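You operate a simulated robot arm through the tools that you are given. There is no shell and no other tool. Be economical: measure what you need, move in short steps, check, and stop when the job is done.

Carry out the task below with a simulated robot arm. There is one attempt and no reset: what you move stays moved.

## Task
Gauge the tan bar and fit the shim that makes it 130 mm.
Fine: shim in the shim slot, teal knob tight; slider drawn back, bar in the blue tray.

Only the result counts: the job must be done as asked and must still hold three seconds after the hand-in. Knocking over, shifting, dropping, spilling or breaking anything else fails it.

## Robot
A 6-joint arm with a two-finger parallel gripper, fixed in place. Base frame: the origin is at the foot of the arm, x ahead of it, y to its left, z up; the work surface is at about z = 4. Lengths are in mm, angles in rad, forces in N, time in s.
With the tool pointing down near the work surface it reaches from about 140 to 580 mm from the base axis. Its first joint turns from -1.152 to 1.152 rad. Payload 2.1 kg.
Tool frame: the origin (TCP) lies between the finger pads and is the grasp point; the fingertips stand 30 mm ahead of it; z points along the fingers, y is the line along which they close. Largest opening 94 mm; finger width 28, thickness 10; the body of the gripper, 50 by 96 mm, starts 55 mm behind the TCP.
Orientation is that of the tool frame in the base frame, as a unit quaternion [x, y, z, w]. With the fingers straight down and closing along the base's y, the tool's x points along the base's -x, its y along +y and its z along -z.

## Interface
- The arm moves only by the tool step_arm. Its arguments are lists of equal length, an entry for each row: "rot": the turn, a rotation vector about the tool's x, y, z in rad, a list of three; "linear": the shift along the tool's x, y, z in mm, a list of three; "grip": the gripper command, from -1 (shut) to 1 (fully open), values between in proportion. In form: {"rot": [[rx, ry, rz], ...], "linear": [[tx, ty, tz], ...], "grip": [grip, ...]}. A call has 1 to 12 rows; each row is the pose to reach, as a shift and turn from the pose commanded when the call began, along the tool's axes at that moment. Each row takes 0.2 s and may step no farther than 50 mm and 0.15 rad from the row before; otherwise, or with a gripper value out of range, the whole call is refused. A pose out of reach is approached as far as the arm can. The call stops where the force on the tool passes 70 N (or 10 N more than at its start, if that is more) or the arm is blocked; 0.2 s more then pass. The fingers move at their own pace (about 72 mm/s each) and stop on an object; they squeeze with about 44 N. The grip force told is the motor's: it shows also when the fingers shut on nothing. Time passes only in rows, and 0.2 s behind the last, so rows that repeat a pose let the fingers close. It gives the time, the measured TCP pose, the force on the tool (base axes), the opening and the grip force at its end, in the units of the frame above (readings bear some noise).
- Cameras (640 x 400 px; columns grow to the right, rows downward): "scene" is fixed at [62.2, -380.3, 484.1]; the picture's right is [0.69, -0.72, 0.00], its down [-0.42, -0.40, -0.81] and it looks along [0.59, 0.56, -0.58] (base axes); focal length 243 px, centre (320, 200). "wrist" rides on the gripper at [76, 14, -102] in the tool frame; the picture's right is [-0.18, 0.98, 0.00], its down [-0.75, -0.14, -0.64] and it looks along [-0.63, -0.12, 0.77] (tool axes); focal length 243 px, centre (320, 200). There is no depth. A picture from a camera that has moved, and an enlarged one, comes with that camera's place and axes in the base frame and with its lens.
- camera(camera): a new picture of that camera. No time passes.
- close_up(camera, box): a new picture of the part [left, top, right, bottom] of that camera's present view, enlarged. No time passes.
- close_job(): hands the job in; it is judged then, once.

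Go step by step. Nothing tells you positions but the pictures and the camera data: compare them with the known pose of the tool, close in by small moves and look again before you grip or let go. The budget is 120 turns and 64 pictures, counting those below and the enlarged ones. Unless the task says otherwise, let go and move clear before handing in, and close with one line.

The tools are called as a command line: name --argument value ..., lists and objects as JSON in quotes. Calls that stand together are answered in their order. step_arm: Moves the arm, as the interface text tells. Its arguments: {"type":"object","properties":{"rot":{"type":"array","items":{"type":"array","items":{"type":"number"}}},"linear":{"type":"array","items":{"type":"array","items":{"type":"number"}}},"grip":{"type":"array","items":{"type":"number"}}},"required":["rot","linear","grip"]} The other tools are called the same way: camera (camera) takes a picture; close_up (camera, box) takes an enlarged picture of a part of a camera's view; close_job () hands the job in.

At the start:

```text
time_s: 0.0
eef_pos: [286.2, -56.7, 346.8]
orientation: [0.0, 1.0, 0.0, 0.0]
wrist_force: [1.0, -0.1, 0.2]
finger_gap: 94.0
finger_force: 0.0
```

scene: 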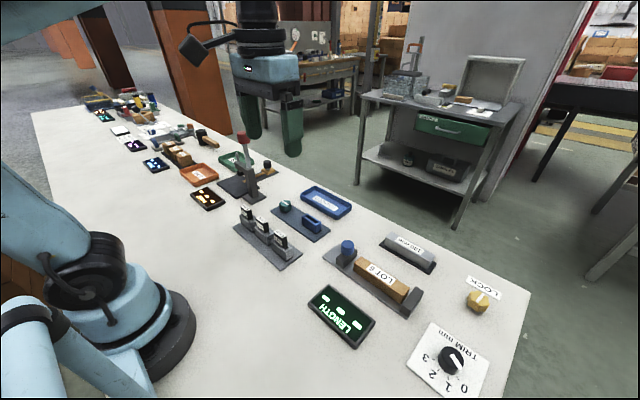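
wrist: 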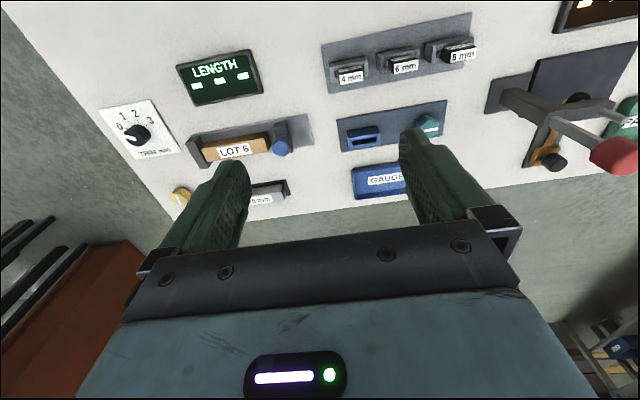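

I see a gauge with a tan bar (LOT 6), a LENGTH display, a shim rack (4/6/? mm), a slot block with a teal knob, a blue tray, a lock knob and a trim dial. I'll enlarge the details first.

close_up --camera "scene" --box '[300, 220, 520, 400]'

close_up --camera "scene" --box '[180, 130, 380, 280]'

close_up --camera "wrist" --box '[80, 0, 500, 220]'

```text
2.22 times, centred on (410, 310) of scene
camera zoom: at [62.2, -380.3, 484.1], right [0.69, -0.72, 0.0], down [-0.42, -0.4, -0.81], along [0.59, 0.56, -0.58], focal length 540 px, centre (120, -44)
```

zoom: 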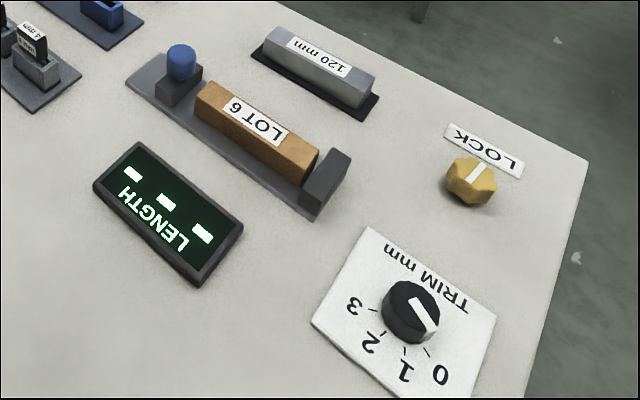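

```text
2.67 times, centred on (280, 205) of scene
camera zoom: at [62.2, -380.3, 484.1], right [0.69, -0.72, 0.0], down [-0.42, -0.4, -0.81], along [0.59, 0.56, -0.58], focal length 648 px, centre (427, 187)
```

zoom: 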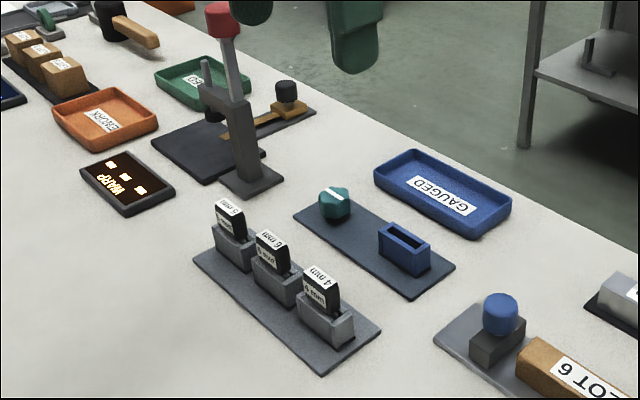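

```text
1.52 times, centred on (290, 110) of wrist
camera zoom: at [210.6, -42.2, 448.5], right [0.18, 0.98, 0.0], down [0.75, -0.14, 0.64], along [0.63, -0.12, -0.77], focal length 370 px, centre (366, 337)
```

zoom: 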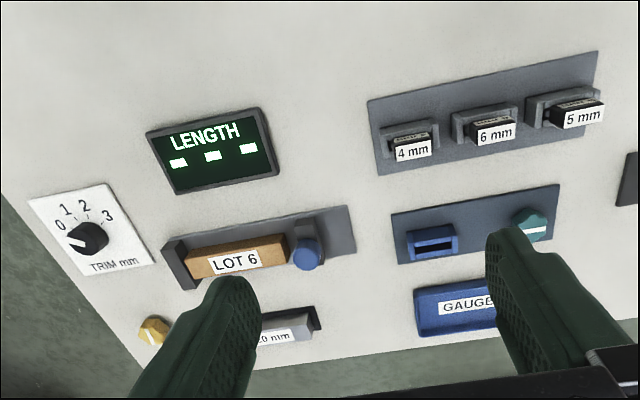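

Next I'll move over the gauge for a better look; the bar runs along y at about x=410, y -300..-180, and the slider's blue knob is near y=-142.

step_arm --rot '[[0, 0, 0], [0, 0, 0], [0, 0, 0], [0, 0, 0], [0, 0, 0]]' --linear '[[15, -35, 15], [30, -70, 30], [45, -105, 45], [60, -140, 60], [60, -140, 60]]' --grip '[1, 1, 1, 1, 1]'

camera --camera "wrist"

```text
time_s: 1.2
eef_pos: [226.0, -196.3, 283.2]
orientation: [0.0, 1.0, 0.0, 0.0]
wrist_force: [-0.1, -0.1, -0.3]
finger_gap: 94.0
finger_force: 0.0
```

```text
58 pictures are left
camera wrist: at [150.9, -182.6, 385.3], right [0.18, 0.98, 0.0], down [0.75, -0.14, 0.64], along [0.63, -0.12, -0.77], focal length 243 px, centre (320, 200)
```

wrist: 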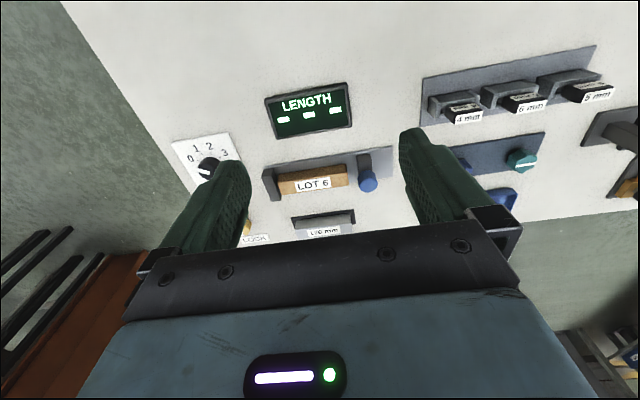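

close_up --camera "wrist" --box '[160, 60, 420, 250]'

close_up --camera "wrist" --box '[400, 30, 640, 220]'

```text
2.11 times, centred on (290, 155) of wrist
camera zoom: at [150.9, -182.6, 385.3], right [0.18, 0.98, 0.0], down [0.75, -0.14, 0.64], along [0.63, -0.12, -0.77], focal length 511 px, centre (383, 295)
```

zoom: 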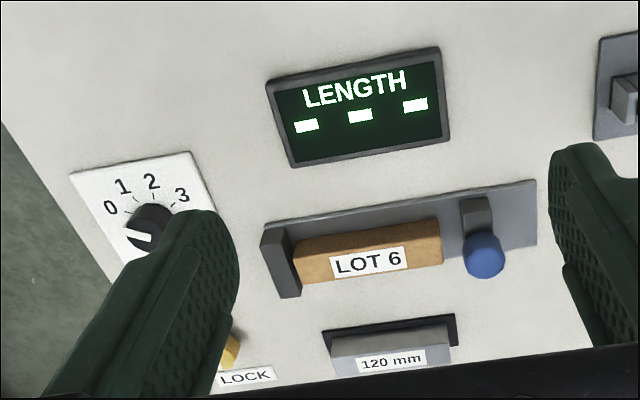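

```text
2.11 times, centred on (520, 125) of wrist
camera zoom: at [150.9, -182.6, 385.3], right [0.18, 0.98, 0.0], down [0.75, -0.14, 0.64], along [0.63, -0.12, -0.77], focal length 511 px, centre (-101, 358)
```

zoom: 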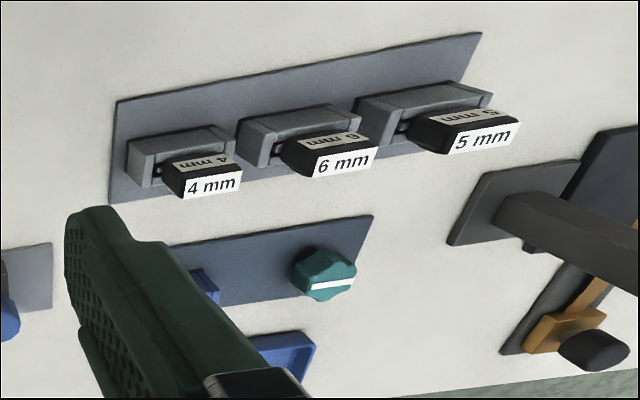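

I'll move closer over the slider to pin down its position and height.

step_arm --rot '[[0, 0, 0], [0, 0, 0], [0, 0, 0], [0, 0, 0], [0, 0, 0]]' --linear '[[-20, 12, 32], [-40, 24, 64], [-60, 36, 96], [-80, 48, 128], [-80, 48, 128]]' --grip '[1, 1, 1, 1, 1]'

camera --camera "wrist"

```text
time_s: 2.4
eef_pos: [306.8, -150.1, 156.3]
orientation: [0.001, 1.0, 0.0, 0.0]
wrist_force: [0.2, 0.6, 0.2]
finger_gap: 94.0
finger_force: 0.1
```

```text
55 pictures are left
camera wrist: at [230.8, -135.6, 258.2], right [0.18, 0.98, 0.0], down [0.75, -0.14, 0.64], along [0.63, -0.12, -0.77], focal length 243 px, centre (320, 200)
```

wrist: 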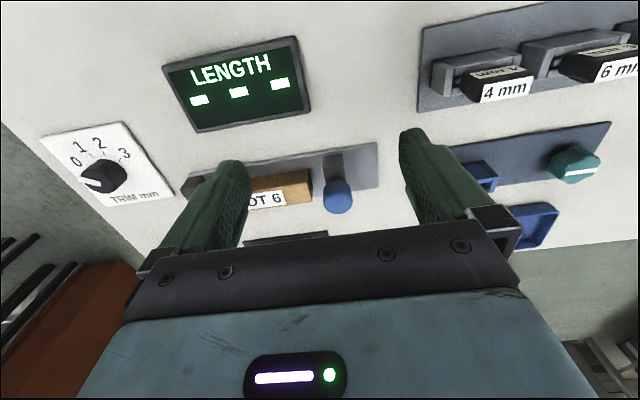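

Knob is about (394, -149, 46–73) and the bar top about z=38. I'll move above the knob and check.

step_arm --rot '[[0, 0, 0], [0, 0, 0], [0, 0, 0], [0, 0, 0]]' --linear '[[-35, 0, 15], [-65, 0, 30], [-88, 0, 44], [-88, 0, 44]]' --grip '[1, 1, 1, 1]'

camera --camera "wrist"

close_up --camera "scene" --box '[280, 200, 480, 350]'

```text
time_s: 3.4
eef_pos: [393.5, -148.7, 113.1]
orientation: [0.0, 1.0, -0.001, 0.001]
wrist_force: [0.1, -1.5, -0.8]
finger_gap: 94.0
finger_force: 0.0
```

```text
54 pictures are left
camera wrist: at [317.6, -133.7, 215.9], right [0.18, 0.98, 0.0], down [0.75, -0.14, 0.64], along [0.63, -0.12, -0.77], focal length 243 px, centre (320, 200)
```

wrist: 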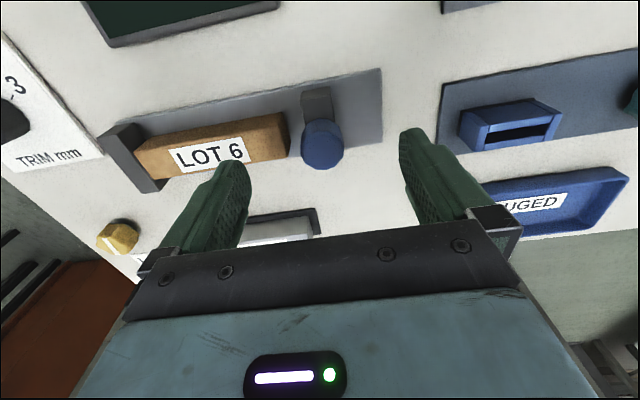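

```text
2.67 times, centred on (380, 275) of scene
camera zoom: at [62.2, -380.3, 484.1], right [0.69, -0.72, 0.0], down [-0.42, -0.4, -0.81], along [0.59, 0.56, -0.58], focal length 648 px, centre (160, 0)
```

zoom: 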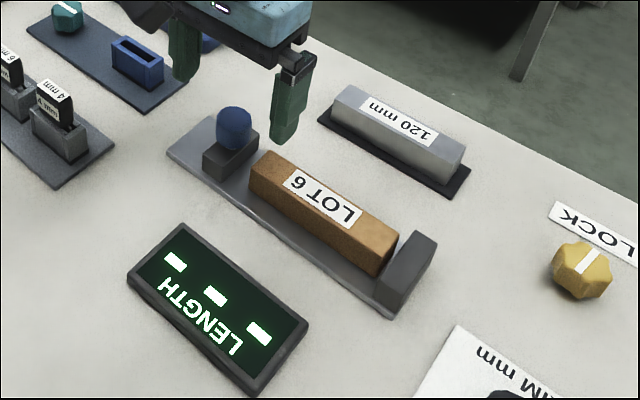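

The knob is centred at about (399, -148). I'll descend so the tips reach z≈52 and close.

step_arm --rot '[[0, 0, 0], [0, 0, 0], [0, 0, 0], [0, 0, 0], [0, 0, 0], [0, 0, 0]]' --linear '[[-4, 0, 12], [-4, 0, 29], [-4, 0, 29], [-4, 0, 29], [-4, 0, 29], [-4, 0, 29]]' --grip '[1, 1, 0, -0.5, -1, -1]'

camera --camera "wrist"

```text
time_s: 4.8
eef_pos: [396.7, -149.6, 85.4]
orientation: [0.001, 1.0, 0.0, 0.001]
wrist_force: [0.6, 0.8, -3.9]
finger_gap: 30.9
finger_force: 45.2
```

```text
52 pictures are left
camera wrist: at [321.3, -133.9, 187.0], right [0.18, 0.98, 0.0], down [0.75, -0.14, 0.64], along [0.63, -0.12, -0.77], focal length 243 px, centre (320, 200)
```

wrist: 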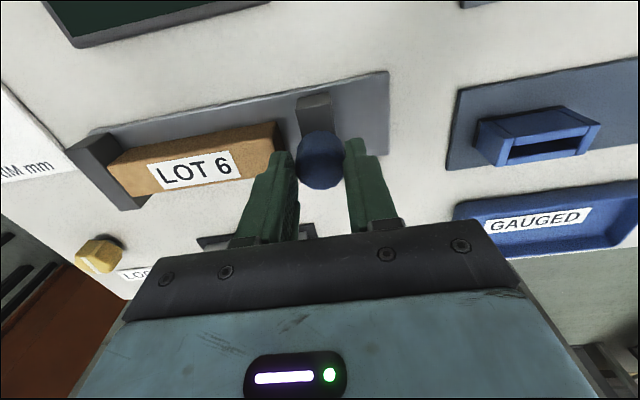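

Gripped on the knob (31 mm). Now sliding toward -y in small steps and watching force.

step_arm --rot '[[0, 0, 0], [0, 0, 0], [0, 0, 0], [0, 0, 0]]' --linear '[[0, -3, 0], [0, -6, 0], [0, -9, 0], [0, -12, 0]]' --grip '[-1, -1, -1, -1]'

close_up --camera "scene" --box '[280, 200, 480, 350]'

```text
time_s: 5.8
eef_pos: [397.3, -160.7, 85.3]
orientation: [0.0, 1.0, 0.0, -0.002]
wrist_force: [-18.8, 0.2, -8.8]
finger_gap: 31.2
finger_force: 45.2
```

```text
2.67 times, centred on (380, 275) of scene
camera zoom: at [62.3, -380.3, 484.1], right [0.69, -0.72, 0.0], down [-0.42, -0.4, -0.81], along [0.59, 0.56, -0.58], focal length 648 px, centre (160, 0)
```

zoom: 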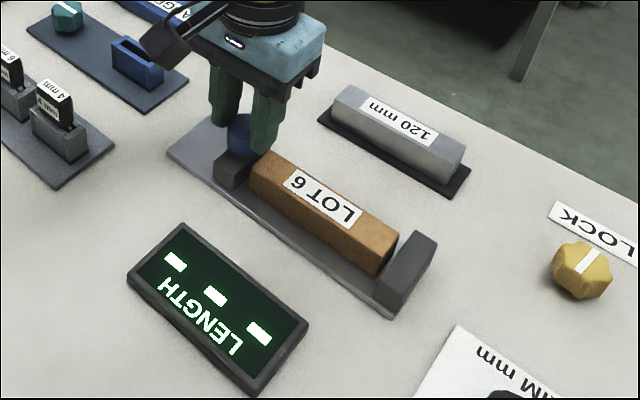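

Sliding well, with some side force toward -x, so I'll ease that way slightly while continuing.

step_arm --rot '[[0, 0, 0], [0, 0, 0], [0, 0, 0]]' --linear '[[1, -1.5, 0], [1.2, -3, 0], [1.4, -4.5, 0]]' --grip '[-1, -1, -1]'

close_up --camera "scene" --box '[280, 200, 480, 350]'

```text
time_s: 6.6
eef_pos: [397.4, -164.7, 84.7]
orientation: [0.0, 1.0, 0.0, 0.0]
wrist_force: [-10.1, 0.9, -13.2]
finger_gap: 31.1
finger_force: 45.6
```

```text
2.67 times, centred on (380, 275) of scene
camera zoom: at [62.3, -380.3, 484.1], right [0.69, -0.72, 0.0], down [-0.42, -0.4, -0.81], along [0.59, 0.56, -0.58], focal length 648 px, centre (160, 0)
```

zoom: 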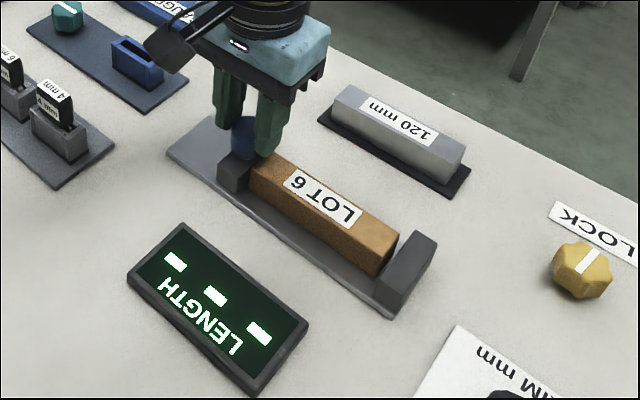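

Nearly touching the bar. Continuing in ~1 mm steps.

step_arm --rot '[[0, 0, 0], [0, 0, 0], [0, 0, 0], [0, 0, 0]]' --linear '[[0.5, -1, 0], [0.5, -2, 0], [0.5, -3, 0], [0.5, -4, 0]]' --grip '[-1, -1, -1, -1]'

close_up --camera "scene" --box '[280, 200, 480, 350]'

```text
time_s: 7.6
eef_pos: [397.6, -168.5, 84.8]
orientation: [0.0, 1.0, 0.0, 0.002]
wrist_force: [1.4, 1.0, -41.0]
finger_gap: 31.0
finger_force: 45.1
```

```text
2.67 times, centred on (380, 275) of scene
camera zoom: at [62.4, -380.4, 484.0], right [0.69, -0.72, 0.0], down [-0.42, -0.4, -0.81], along [0.59, 0.56, -0.58], focal length 648 px, centre (160, 0)
```

zoom: 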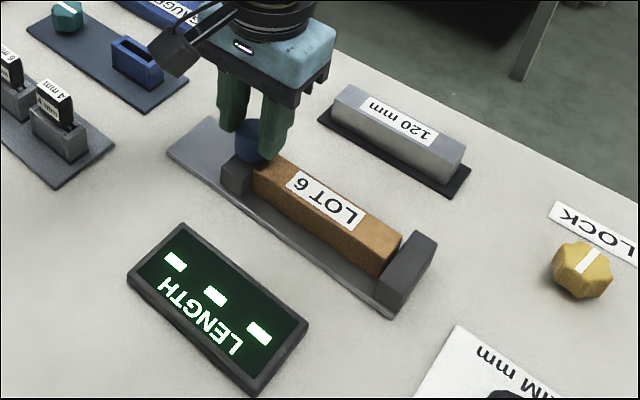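

Slider is touching and has nudged the bar toward the stop; the display is still blank. I'll relieve vertical load and push a bit more.

step_arm --rot '[[0, 0, 0], [0, 0, 0], [0, 0, 0]]' --linear '[[0, 0, 0.7], [0, -1, 0.7], [0, -2, 0.7]]' --grip '[-1, -1, -1]'

close_up --camera "scene" --box '[280, 200, 480, 350]'

```text
time_s: 8.4
eef_pos: [397.3, -170.6, 85.2]
orientation: [0.0, 1.0, 0.0, 0.0]
wrist_force: [4.3, 2.1, -14.7]
finger_gap: 30.7
finger_force: 44.9
```

```text
2.67 times, centred on (380, 275) of scene
camera zoom: at [62.3, -380.3, 484.1], right [0.69, -0.72, 0.0], down [-0.42, -0.4, -0.81], along [0.59, 0.56, -0.58], focal length 648 px, centre (160, 0)
```

zoom: 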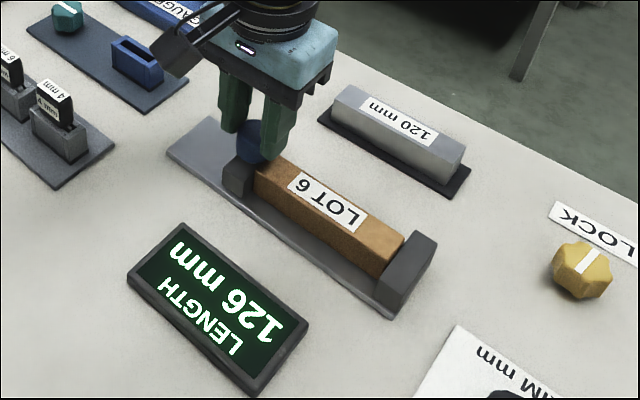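

It reads about 126 mm. I'll press a bit more to confirm it is settled and read it enlarged.

step_arm --rot '[[0, 0, 0], [0, 0, 0], [0, 0, 0]]' --linear '[[0, -0.7, 0.2], [0, -1.4, 0.2], [0, -1.4, 0.2]]' --grip '[-1, -1, -1]'

close_up --camera "scene" --box '[310, 270, 390, 350]'

```text
time_s: 9.2
eef_pos: [396.0, -172.7, 85.4]
orientation: [-0.001, 1.0, 0.001, 0.001]
wrist_force: [1.6, 6.6, 23.2]
finger_gap: 31.0
finger_force: 45.0
```

```text
5.00 times, centred on (350, 310) of scene
camera zoom: at [62.1, -380.2, 484.2], right [0.69, -0.72, 0.0], down [-0.42, -0.4, -0.81], along [0.59, 0.56, -0.58], focal length 1214 px, centre (170, -350)
```

zoom: 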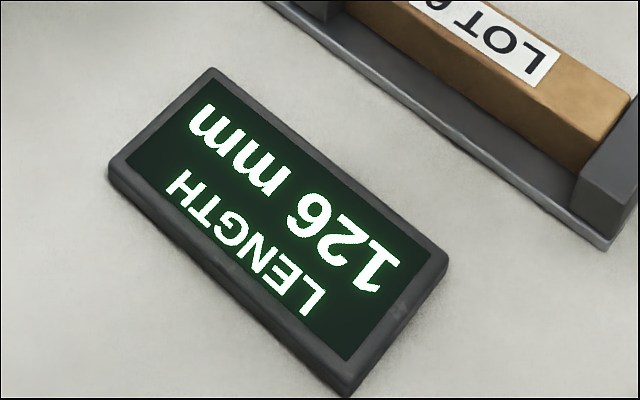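

It reads 126 mm. Before trusting it, I'll check whether the trim dial is at zero.

close_up --camera "scene" --box '[400, 270, 520, 400]'

close_up --camera "scene" --box '[360, 220, 460, 320]'

```text
3.08 times, centred on (460, 335) of scene
camera zoom: at [62.1, -380.2, 484.2], right [0.69, -0.72, 0.0], down [-0.42, -0.4, -0.81], along [0.59, 0.56, -0.58], focal length 747 px, centre (-111, -215)
```

zoom: 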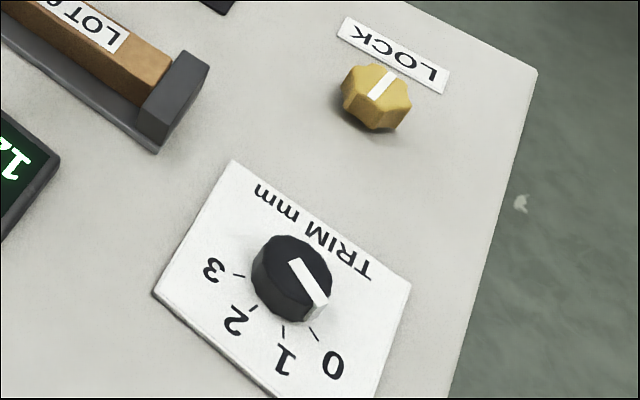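

```text
4.00 times, centred on (410, 270) of scene
camera zoom: at [62.1, -380.2, 484.2], right [0.69, -0.72, 0.0], down [-0.42, -0.4, -0.81], along [0.59, 0.56, -0.58], focal length 971 px, centre (-40, -80)
```

zoom: 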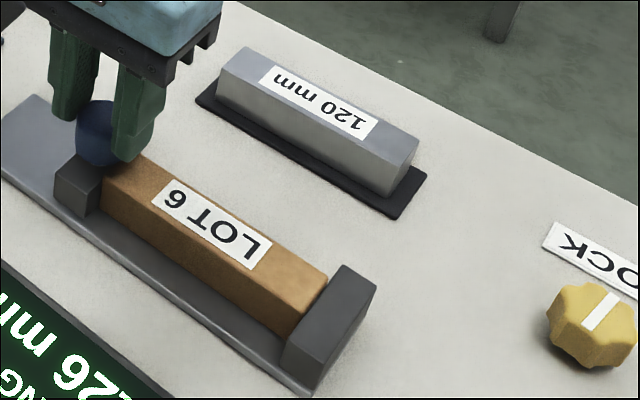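

Trim is at 0 and the bar reads 126 mm, so 4 mm is indicated. I'll draw the slider back now and then cross-check the length optically against the 120 mm block.

step_arm --rot '[[0, 0, 0], [0, 0, 0], [0, 0, 0], [0, 0, 0], [0, 0, 0], [0, 0, 0], [0, 0, 0]]' --linear '[[0, 4, 0], [0, 8, 0], [0, 12, 0], [0, 16, 0], [0, 20, 0], [0, 24, 0], [0, 27, 0]]' --grip '[-1, -1, -1, -1, -1, -1, -1]'

```text
time_s: 10.8
eef_pos: [398.4, -147.1, 84.1]
orientation: [0.001, 1.0, -0.004, 0.001]
wrist_force: [-1.1, -16.4, 28.7]
finger_gap: 31.0
finger_force: 45.2
```

Slider seems back at its end of travel. Releasing and lifting away.

step_arm --rot '[[0, 0, 0], [0, 0, 0], [0, 0, 0], [0, 0, 0], [0, 0, 0], [0, 0, 0]]' --linear '[[0, -1, 0], [0, -1, 0], [0, -1, 0], [40, 0, -40], [70, 0, -75], [70, 0, -75]]' --grip '[0, 1, 1, 1, 1, 1]'

close_up --camera "scene" --box '[330, 230, 450, 305]'

camera --camera "wrist"

```text
refused: row 4 steps farther than a row can; nothing moved
```

```text
5.33 times, centred on (390, 268) of scene
camera zoom: at [62.1, -380.3, 484.2], right [0.69, -0.72, 0.0], down [-0.42, -0.4, -0.81], along [0.59, 0.56, -0.58], focal length 1295 px, centre (-53, -160)
```

zoom: 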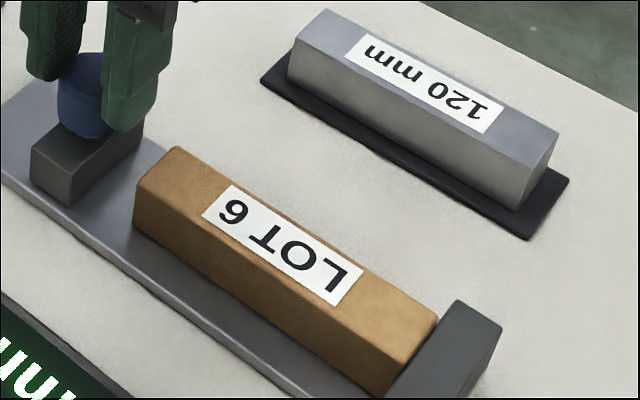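

```text
43 pictures are left
camera wrist: at [321.4, -132.2, 186.4], right [0.19, 0.98, 0.0], down [0.75, -0.14, 0.64], along [0.63, -0.12, -0.77], focal length 243 px, centre (320, 200)
```

wrist: 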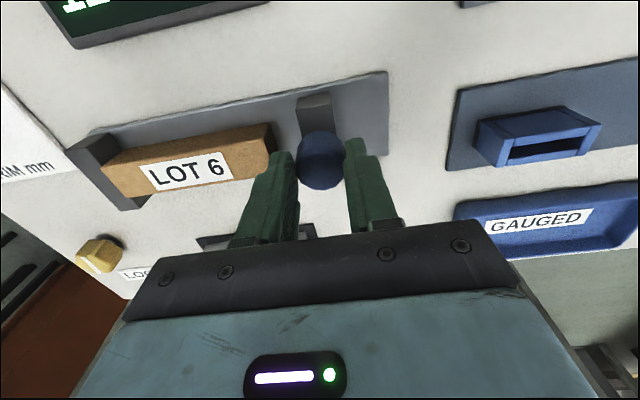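

The rough ratio against the 120 block agrees with ~126. I'll release with smaller row steps and lift.

step_arm --rot '[[0, 0, 0], [0, 0, 0], [0, 0, 0], [0, 0, 0], [0, 0, 0], [0, 0, 0], [0, 0, 0]]' --linear '[[0, -1, 0], [0, -1, 0], [0, -1, 0], [0, -1, -30], [20, -25, -60], [55, -55, -80], [85, -80, -100]]' --grip '[0, 1, 1, 1, 1, 1, 1]'

camera --camera "wrist"

```text
refused: row 6 steps farther than a row can; nothing moved
```

```text
42 pictures are left
camera wrist: at [321.4, -132.2, 186.4], right [0.19, 0.98, 0.0], down [0.75, -0.14, 0.64], along [0.63, -0.12, -0.77], focal length 243 px, centre (320, 200)
```

wrist: 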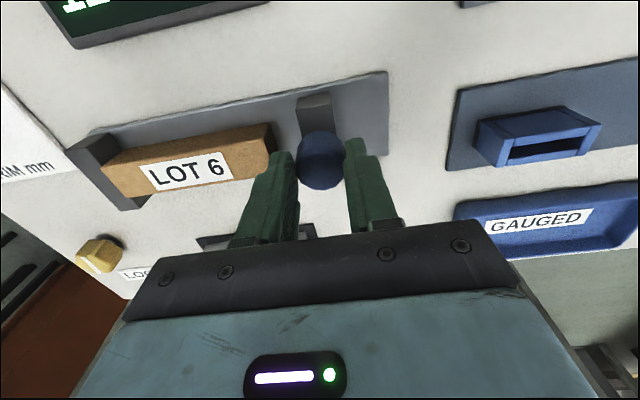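

The step was again slightly too long; smaller rows this time.

step_arm --rot '[[0, 0, 0], [0, 0, 0], [0, 0, 0], [0, 0, 0], [0, 0, 0], [0, 0, 0], [0, 0, 0], [0, 0, 0]]' --linear '[[0, -1, 0], [0, -1, 0], [0, -1, 0], [0, -1, -30], [20, -20, -60], [45, -40, -80], [70, -60, -100], [100, -80, -110]]' --grip '[0, 1, 1, 1, 1, 1, 1, 1]'

```text
time_s: 12.6
eef_pos: [296.1, -225.3, 194.3]
orientation: [0.0, 1.0, 0.0, 0.0]
wrist_force: [0.6, -0.3, 0.2]
finger_gap: 94.1
finger_force: 0.0
```

close_up --camera "wrist" --box '[220, 100, 420, 240]'

close_up --camera "scene" --box '[320, 220, 440, 320]'

```text
2.86 times, centred on (320, 170) of wrist
camera zoom: at [220.1, -210.4, 296.8], right [0.18, 0.98, 0.0], down [0.75, -0.14, 0.64], along [0.63, -0.12, -0.77], focal length 693 px, centre (320, 286)
```

zoom: 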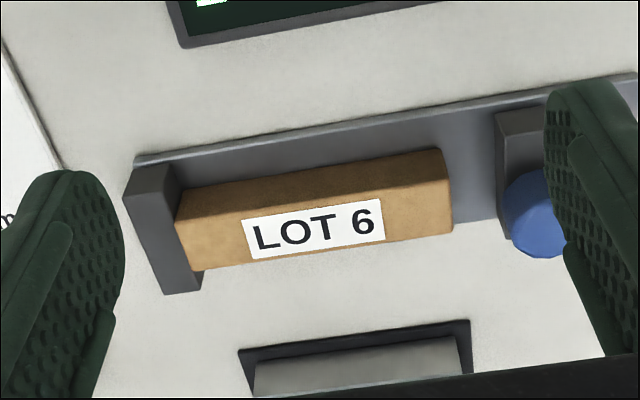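

```text
4.00 times, centred on (380, 270) of scene
camera zoom: at [62.3, -380.3, 484.1], right [0.69, -0.72, 0.0], down [-0.42, -0.4, -0.81], along [0.59, 0.56, -0.58], focal length 971 px, centre (80, -80)
```

zoom: 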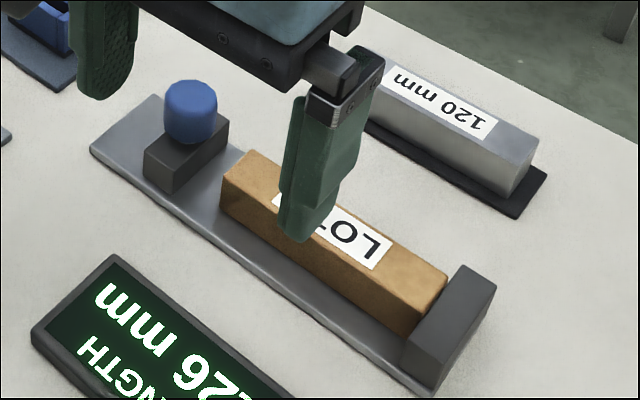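

The display holds 126. One optical cross-check from farther back, with both bar and reference block in view.

step_arm --rot '[[0, 0, 0], [0, 0, 0], [0, 0, 0], [0, 0, 0]]' --linear '[[35, -3, -20], [70, -6, -40], [105, -9, -60], [105, -9, -60]]' --grip '[1, 1, 1, 1]'

close_up --camera "wrist" --box '[240, 100, 400, 230]'

close_up --camera "scene" --box '[340, 225, 450, 300]'

```text
time_s: 13.6
eef_pos: [188.4, -233.2, 254.7]
orientation: [0.0, 1.0, -0.001, -0.001]
wrist_force: [-0.2, -1.0, 0.5]
finger_gap: 94.3
finger_force: 0.1
```

```text
3.08 times, centred on (320, 165) of wrist
camera zoom: at [113.6, -218.8, 356.3], right [0.18, 0.98, 0.0], down [0.75, -0.14, 0.64], along [0.63, -0.12, -0.77], focal length 746 px, centre (320, 308)
```

zoom: 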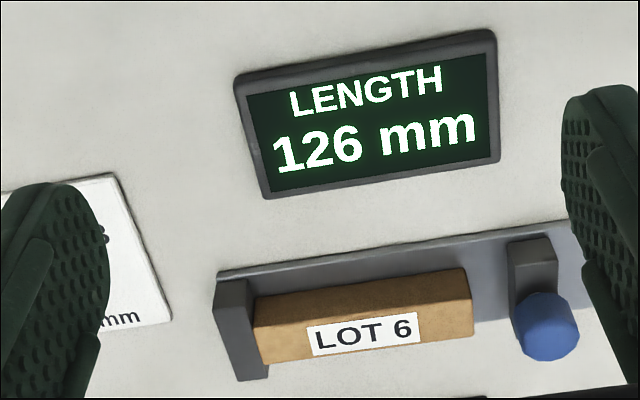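

```text
5.33 times, centred on (395, 262) of scene
camera zoom: at [62.2, -380.3, 484.1], right [0.69, -0.72, 0.0], down [-0.42, -0.4, -0.81], along [0.59, 0.56, -0.58], focal length 1295 px, centre (-80, -133)
```

zoom: 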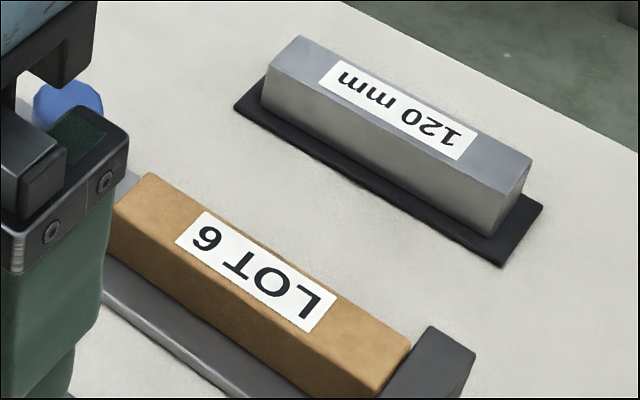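

I accept 126 mm, so the 4 mm shim is needed. Moving to view the shim rack, with the 4 mm shim roughly at (318, -5).

step_arm --rot '[[0, 0, 0], [0, 0, 0], [0, 0, 0], [0, 0, 0], [0, 0, 0], [0, 0, 0], [0, 0, 0]]' --linear '[[-11, 40, 15], [-22, 80, 30], [-33, 120, 45], [-44, 160, 60], [-55, 200, 80], [-64, 238, 100], [-64, 238, 100]]' --grip '[1, 1, 1, 1, 1, 1, 1]'

camera --camera "wrist"

```text
time_s: 15.2
eef_pos: [254.3, 3.3, 154.2]
orientation: [-0.001, 1.0, 0.0, 0.0]
wrist_force: [-0.9, -0.2, 0.4]
finger_gap: 94.0
finger_force: 0.0
```

```text
37 pictures are left
camera wrist: at [178.9, 18.7, 255.9], right [0.18, 0.98, 0.0], down [0.75, -0.14, 0.64], along [0.63, -0.12, -0.77], focal length 243 px, centre (320, 200)
```

wrist: 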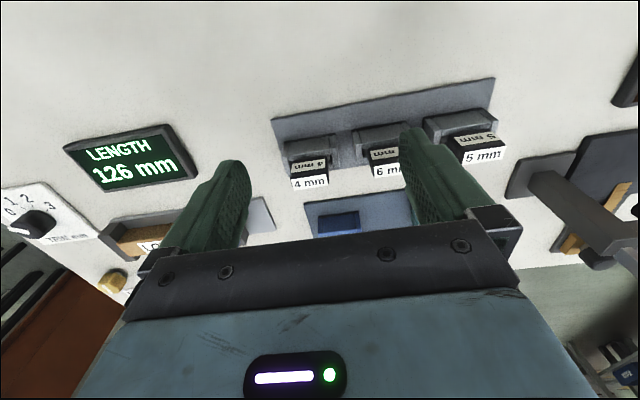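

close_up --camera "wrist" --box '[260, 110, 410, 240]'

close_up --camera "scene" --box '[235, 185, 345, 270]'

```text
3.08 times, centred on (335, 175) of wrist
camera zoom: at [178.9, 18.7, 255.9], right [0.18, 0.98, 0.0], down [0.75, -0.14, 0.64], along [0.63, -0.12, -0.77], focal length 746 px, centre (274, 277)
```

zoom: 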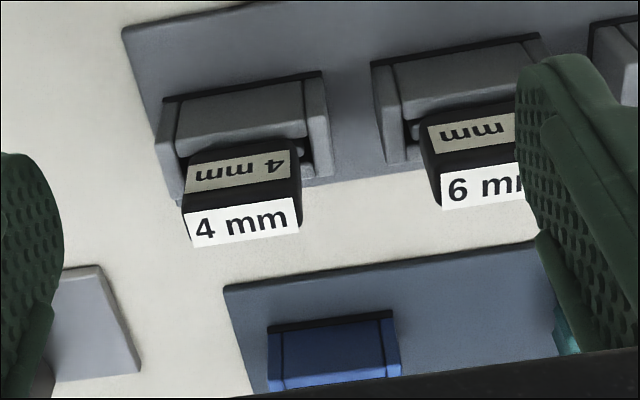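

```text
4.71 times, centred on (290, 228) of scene
camera zoom: at [62.2, -380.3, 484.1], right [0.69, -0.72, 0.0], down [-0.42, -0.4, -0.81], along [0.59, 0.56, -0.58], focal length 1143 px, centre (461, 71)
```

zoom: 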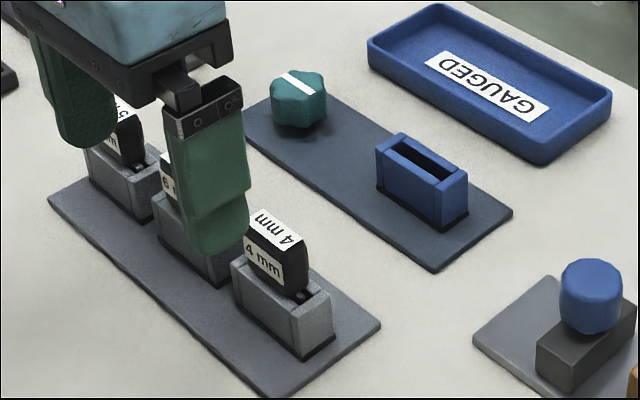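

The 4 mm shim stands with its handle top at about (305, -15, 77), with width along y. I'll hover above with a partly closed gripper (60 mm) to clear the neighbour.

step_arm --rot '[[0, 0, 0], [0, 0, 0], [0, 0, 0]]' --linear '[[-25, -9, 10], [-51, -18, 24], [-51, -18, 24]]' --grip '[0.28, 0.28, 0.28]'

camera --camera "wrist"

close_up --camera "scene" --box '[225, 155, 355, 270]'

```text
time_s: 16.0
eef_pos: [305.6, -16.5, 129.7]
orientation: [0.0, 1.0, 0.0, -0.001]
wrist_force: [0.8, -0.6, -0.4]
finger_gap: 60.3
finger_force: 0.1
```

```text
34 pictures are left
camera wrist: at [229.0, -0.8, 231.6], right [0.18, 0.98, 0.0], down [0.75, -0.14, 0.64], along [0.63, -0.12, -0.77], focal length 243 px, centre (320, 200)
```

wrist: 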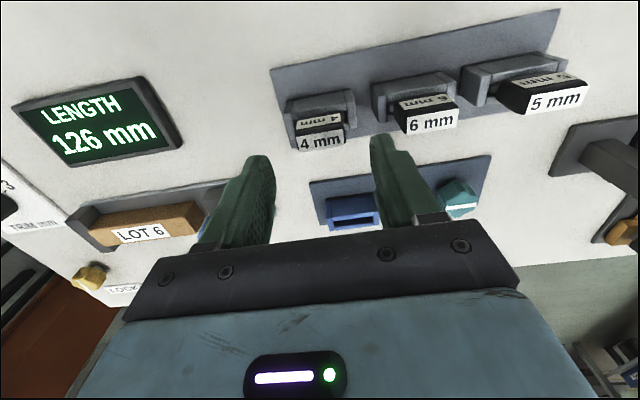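

```text
3.48 times, centred on (290, 212) of scene
camera zoom: at [62.2, -380.3, 484.1], right [0.69, -0.72, 0.0], down [-0.42, -0.4, -0.81], along [0.59, 0.56, -0.58], focal length 845 px, centre (424, 156)
```

zoom: 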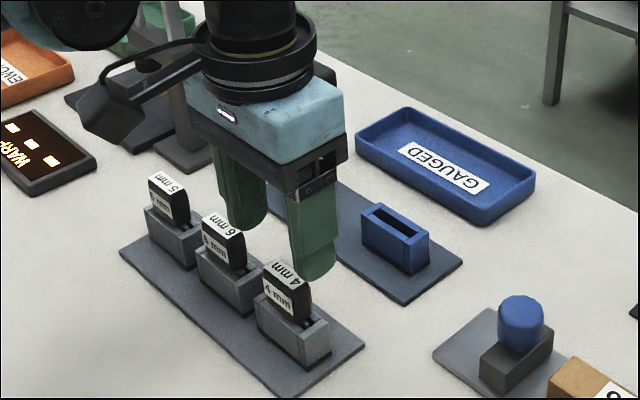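

Aligned with the shim at (305.5, -14). Descending and closing gently.

step_arm --rot '[[0, 0, 0], [0, 0, 0], [0, 0, 0], [0, 0, 0], [0, 0, 0], [0, 0, 0]]' --linear '[[0, 1.5, 20], [0, 1.5, 35], [0, 1.5, 46], [0, 1.5, 46], [0, 1.5, 46], [0, 1.5, 46]]' --grip '[0.28, 0.28, 0.28, -0.5, -1, -1]'

camera --camera "wrist"

close_up --camera "scene" --box '[225, 155, 355, 270]'

```text
time_s: 17.4
eef_pos: [307.2, -14.1, 82.9]
orientation: [0.0, 1.0, 0.0, -0.001]
wrist_force: [0.2, -0.2, 0.2]
finger_gap: 34.8
finger_force: 44.7
```

```text
32 pictures are left
camera wrist: at [229.9, 1.3, 186.1], right [0.18, 0.98, 0.0], down [0.75, -0.14, 0.64], along [0.63, -0.12, -0.77], focal length 243 px, centre (320, 200)
```

wrist: 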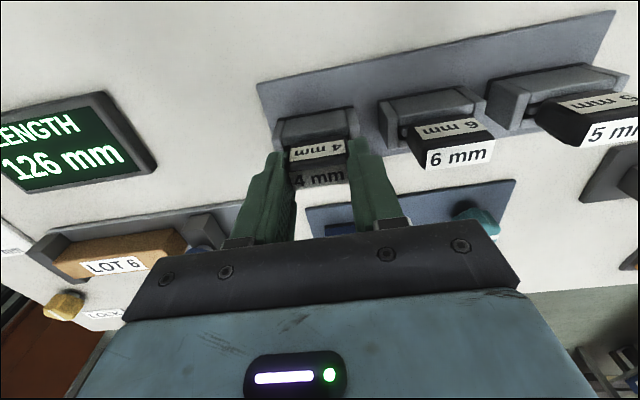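

```text
3.48 times, centred on (290, 212) of scene
camera zoom: at [62.2, -380.3, 484.1], right [0.69, -0.72, 0.0], down [-0.42, -0.4, -0.81], along [0.59, 0.56, -0.58], focal length 845 px, centre (424, 156)
```

zoom: 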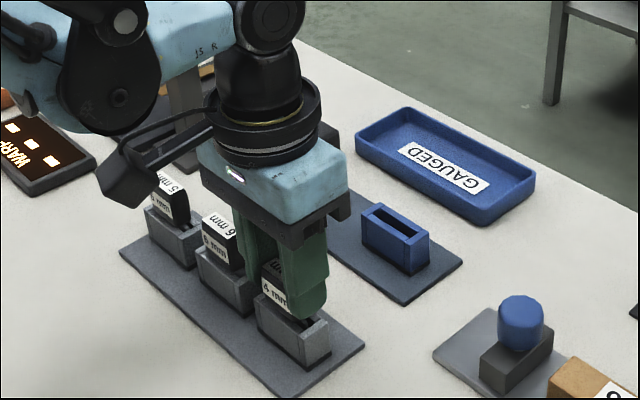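

Gripped (34.8 mm, 4 mm label visible). Lifting straight up.

step_arm --rot '[[0, 0, 0], [0, 0, 0], [0, 0, 0], [0, 0, 0]]' --linear '[[0, 0, -15], [0, 0, -40], [0, 0, -75], [0, 0, -75]]' --grip '[-1, -1, -1, -1]'

close_up --camera "scene" --box '[225, 155, 355, 270]'

camera --camera "wrist"

```text
time_s: 18.4
eef_pos: [306.5, -14.5, 159.0]
orientation: [0.0, 1.0, 0.0, 0.0]
wrist_force: [-0.2, -0.1, -0.4]
finger_gap: 34.9
finger_force: 43.8
```

```text
3.48 times, centred on (290, 212) of scene
camera zoom: at [62.2, -380.3, 484.1], right [0.69, -0.72, 0.0], down [-0.42, -0.4, -0.81], along [0.59, 0.56, -0.58], focal length 845 px, centre (424, 156)
```

zoom: 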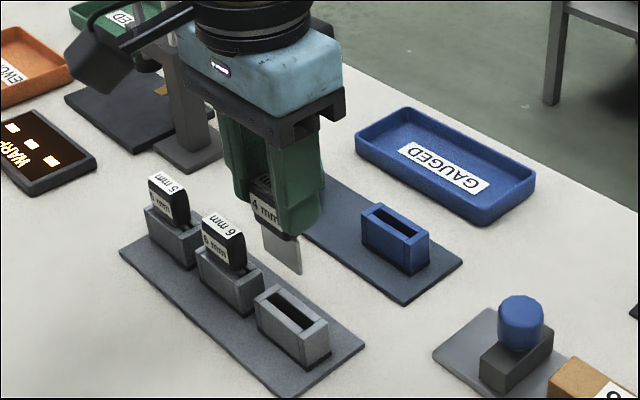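

```text
29 pictures are left
camera wrist: at [230.6, 0.6, 261.3], right [0.18, 0.98, 0.0], down [0.75, -0.14, 0.64], along [0.63, -0.12, -0.77], focal length 243 px, centre (320, 200)
```

wrist: 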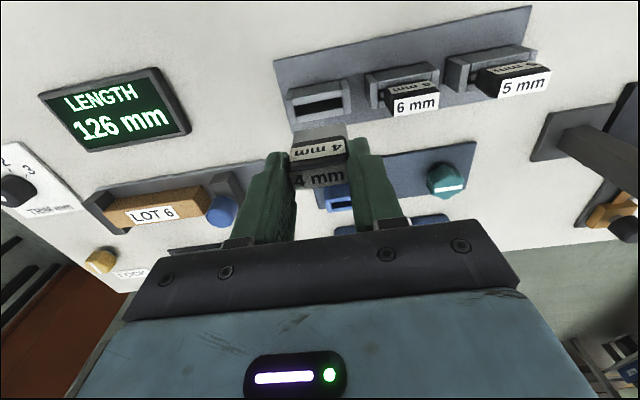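

The shim is free and held. I'll get a precise view of both empty slots to compute the offset from the rack slot (TCP ≈ 306.7, -14.3 when seated).

close_up --camera "scene" --box '[280, 200, 350, 270]'

close_up --camera "wrist" --box '[280, 70, 480, 220]'

```text
5.71 times, centred on (315, 235) of scene
camera zoom: at [62.2, -380.3, 484.1], right [0.69, -0.72, 0.0], down [-0.42, -0.4, -0.81], along [0.59, 0.56, -0.58], focal length 1388 px, centre (349, 0)
```

zoom: 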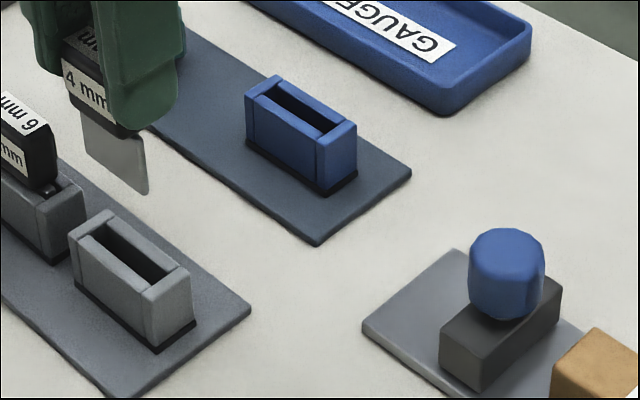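

```text
2.67 times, centred on (380, 145) of wrist
camera zoom: at [230.6, 0.6, 261.3], right [0.18, 0.98, 0.0], down [0.75, -0.14, 0.64], along [0.63, -0.12, -0.77], focal length 647 px, centre (160, 347)
```

zoom: 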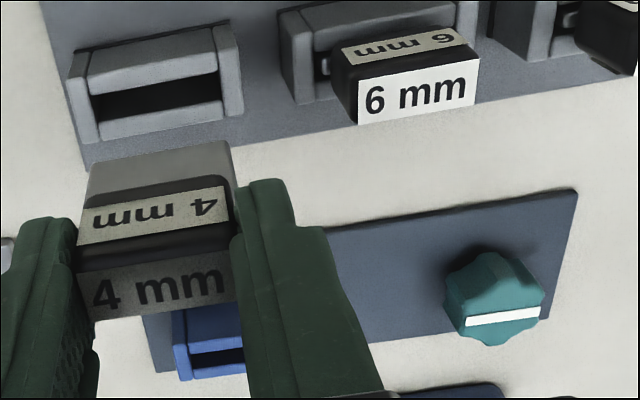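

Offset rack→blue slot ≈ (+119.5, +15.7), so the target TCP is ≈ (426, 1.4). Moving there above the slot.

step_arm --rot '[[0, 0, 0], [0, 0, 0], [0, 0, 0], [0, 0, 0], [0, 0, 0]]' --linear '[[-40, 5, 0], [-80, 10, 0], [-119.5, 15.7, 0], [-119.5, 15.7, 25], [-119.5, 15.7, 25]]' --grip '[-1, -1, -1, -1, -1]'

close_up --camera "wrist" --box '[240, 60, 440, 220]'

close_up --camera "scene" --box '[270, 160, 350, 240]'

```text
time_s: 19.6
eef_pos: [425.8, 2.4, 133.9]
orientation: [0.0, 1.0, -0.001, 0.0]
wrist_force: [0.1, 0.0, -1.0]
finger_gap: 34.8
finger_force: 44.0
```

```text
2.50 times, centred on (340, 140) of wrist
camera zoom: at [350.0, 17.6, 236.2], right [0.18, 0.98, 0.0], down [0.75, -0.14, 0.64], along [0.63, -0.12, -0.77], focal length 606 px, centre (270, 350)
```

zoom: 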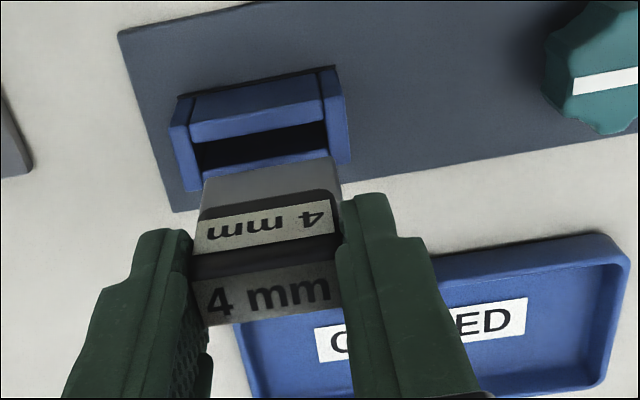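

```text
5.00 times, centred on (310, 200) of scene
camera zoom: at [62.2, -380.3, 484.1], right [0.69, -0.72, 0.0], down [-0.42, -0.4, -0.81], along [0.59, 0.56, -0.58], focal length 1214 px, centre (370, 200)
```

zoom: 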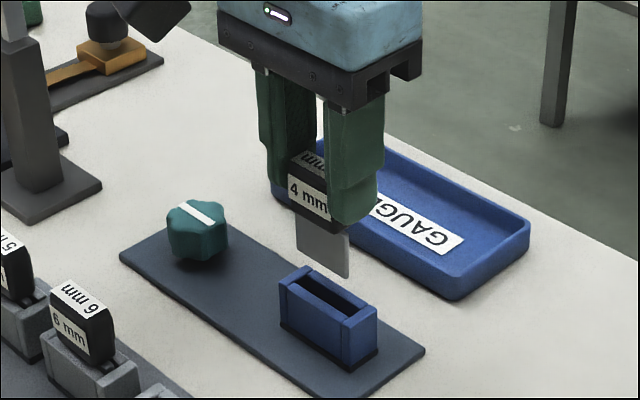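

Alignment agrees in both views within about 0.6 mm. Lowering in stages.

step_arm --rot '[[0, 0, 0], [0, 0, 0], [0, 0, 0], [0, 0, 0]]' --linear '[[-0.3, -0.3, 8], [-0.3, -0.3, 16], [-0.3, -0.3, 22], [-0.3, -0.3, 28]]' --grip '[-1, -1, -1, -1]'

close_up --camera "wrist" --box '[260, 80, 400, 200]'

close_up --camera "scene" --box '[285, 190, 345, 240]'

```text
time_s: 20.6
eef_pos: [427.4, 2.7, 105.5]
orientation: [0.0, 1.0, -0.001, 0.001]
wrist_force: [1.2, -3.0, 1.7]
finger_gap: 34.7
finger_force: 43.5
```

```text
3.33 times, centred on (330, 140) of wrist
camera zoom: at [350.7, 16.9, 208.5], right [0.18, 0.98, 0.0], down [0.75, -0.14, 0.64], along [0.63, -0.12, -0.77], focal length 809 px, centre (287, 400)
```

zoom: 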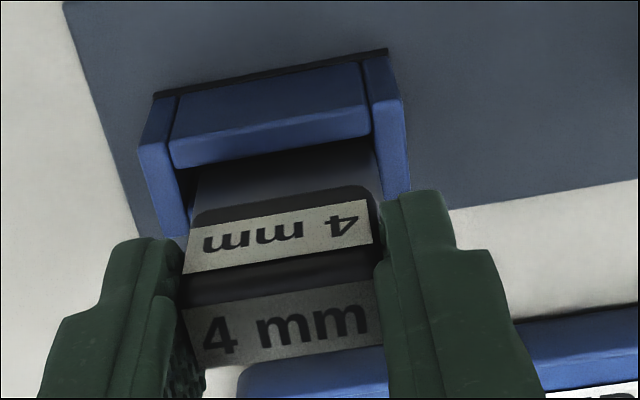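

```text
8.00 times, centred on (315, 215) of scene
camera zoom: at [62.2, -380.3, 484.1], right [0.69, -0.72, 0.0], down [-0.42, -0.4, -0.81], along [0.59, 0.56, -0.58], focal length 1943 px, centre (360, 80)
```

zoom: 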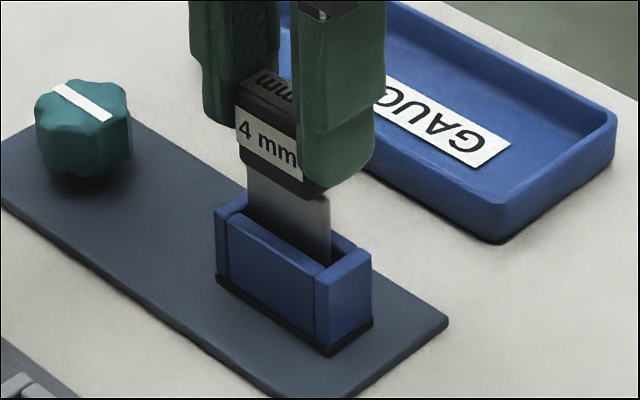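

The blade is entering the slot but rubbing at the +y end, so I'll shift -1.5 mm in y and continue down.

step_arm --rot '[[0, 0, 0], [0, 0, 0], [0, 0, 0], [0, 0, 0], [0, 0, 0]]' --linear '[[0, -1.5, 0], [0, -1.5, 7], [0, -1.5, 13], [0, -1.5, 18], [0, -1.5, 21]]' --grip '[-1, -1, -1, -1, -1]'

close_up --camera "scene" --box '[285, 190, 345, 240]'

```text
time_s: 21.8
eef_pos: [425.6, 0.8, 85.2]
orientation: [0.0, 1.0, 0.0, 0.0]
wrist_force: [-1.3, -0.5, -0.4]
finger_gap: 34.8
finger_force: 43.2
```

```text
8.00 times, centred on (315, 215) of scene
camera zoom: at [62.2, -380.3, 484.1], right [0.69, -0.72, 0.0], down [-0.42, -0.4, -0.81], along [0.59, 0.56, -0.58], focal length 1943 px, centre (360, 80)
```

zoom: 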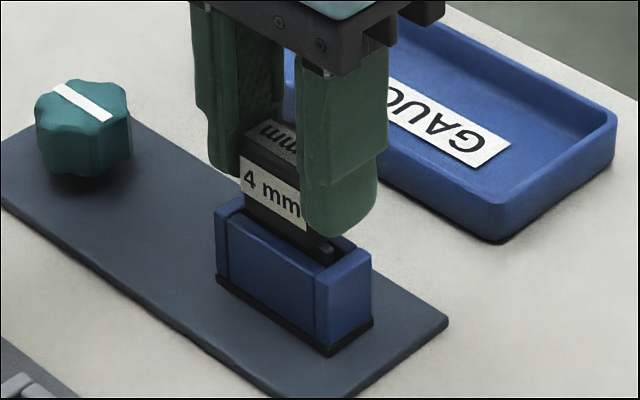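

Almost seated; pushing down until contact force shows.

step_arm --rot '[[0, 0, 0], [0, 0, 0], [0, 0, 0], [0, 0, 0]]' --linear '[[0, 0, 1], [0, 0, 2], [0, 0, 3], [0, 0, 4]]' --grip '[-1, -1, -1, -1]'

```text
time_s: 22.8
eef_pos: [426.7, 1.6, 82.7]
orientation: [0.0, 1.0, 0.0, 0.001]
wrist_force: [-0.1, 0.6, 43.0]
finger_gap: 35.1
finger_force: 44.2
```

Seated (43 N upward). Back off slightly, release and lift clear.

step_arm --rot '[[0, 0, 0], [0, 0, 0], [0, 0, 0], [0, 0, 0], [0, 0, 0], [0, 0, 0]]' --linear '[[0, 0, -1.5], [0, 0, -1.5], [0, 0, -1.5], [0, 0, -30], [20, 0, -70], [60, 20, -90]]' --grip '[0, 0.28, 0.28, 0.28, 0.28, 0.28]'

camera --camera "wrist"

close_up --camera "scene" --box '[265, 175, 355, 245]'

```text
time_s: 24.2
eef_pos: [366.3, 19.9, 172.7]
orientation: [0.0, 1.0, 0.0, 0.0]
wrist_force: [1.0, -1.3, 0.4]
finger_gap: 60.3
finger_force: 0.0
```

```text
21 pictures are left
camera wrist: at [290.2, 35.0, 273.8], right [0.18, 0.98, 0.0], down [0.75, -0.14, 0.64], along [0.63, -0.12, -0.77], focal length 243 px, centre (320, 200)
```

wrist: 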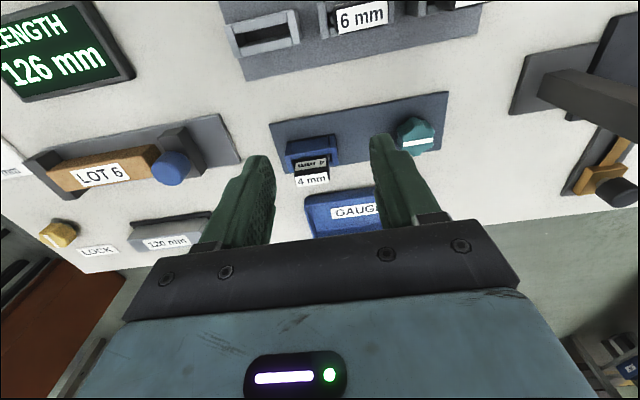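

```text
5.71 times, centred on (310, 210) of scene
camera zoom: at [62.3, -380.3, 484.1], right [0.69, -0.72, 0.0], down [-0.42, -0.4, -0.81], along [0.59, 0.56, -0.58], focal length 1388 px, centre (377, 143)
```

zoom: 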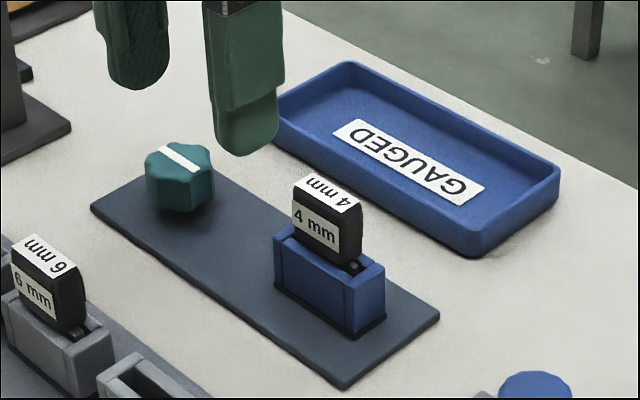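

Shim is seated in the slot. Next the teal knob at about (423, 111), top z≈44; hovering above it.

step_arm --rot '[[0, 0, 0], [0, 0, 0], [0, 0, 0], [0, 0, 0], [0, 0, 0]]' --linear '[[-15, 30, 15], [-30, 60, 35], [-50, 85, 55], [-57, 91, 80], [-57, 91, 80]]' --grip '[0.5, 0.5, 0.5, 0.5, 0.5]'

camera --camera "wrist"

```text
time_s: 25.4
eef_pos: [424.1, 113.3, 92.8]
orientation: [0.0, 1.0, -0.001, 0.0]
wrist_force: [-0.4, -0.1, 0.0]
finger_gap: 70.4
finger_force: 0.0
```

```text
19 pictures are left
camera wrist: at [347.5, 127.6, 194.4], right [0.18, 0.98, 0.0], down [0.75, -0.14, 0.64], along [0.63, -0.12, -0.77], focal length 243 px, centre (320, 200)
```

wrist: 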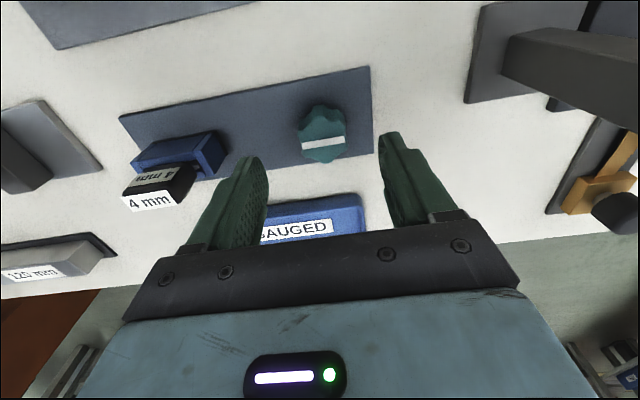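

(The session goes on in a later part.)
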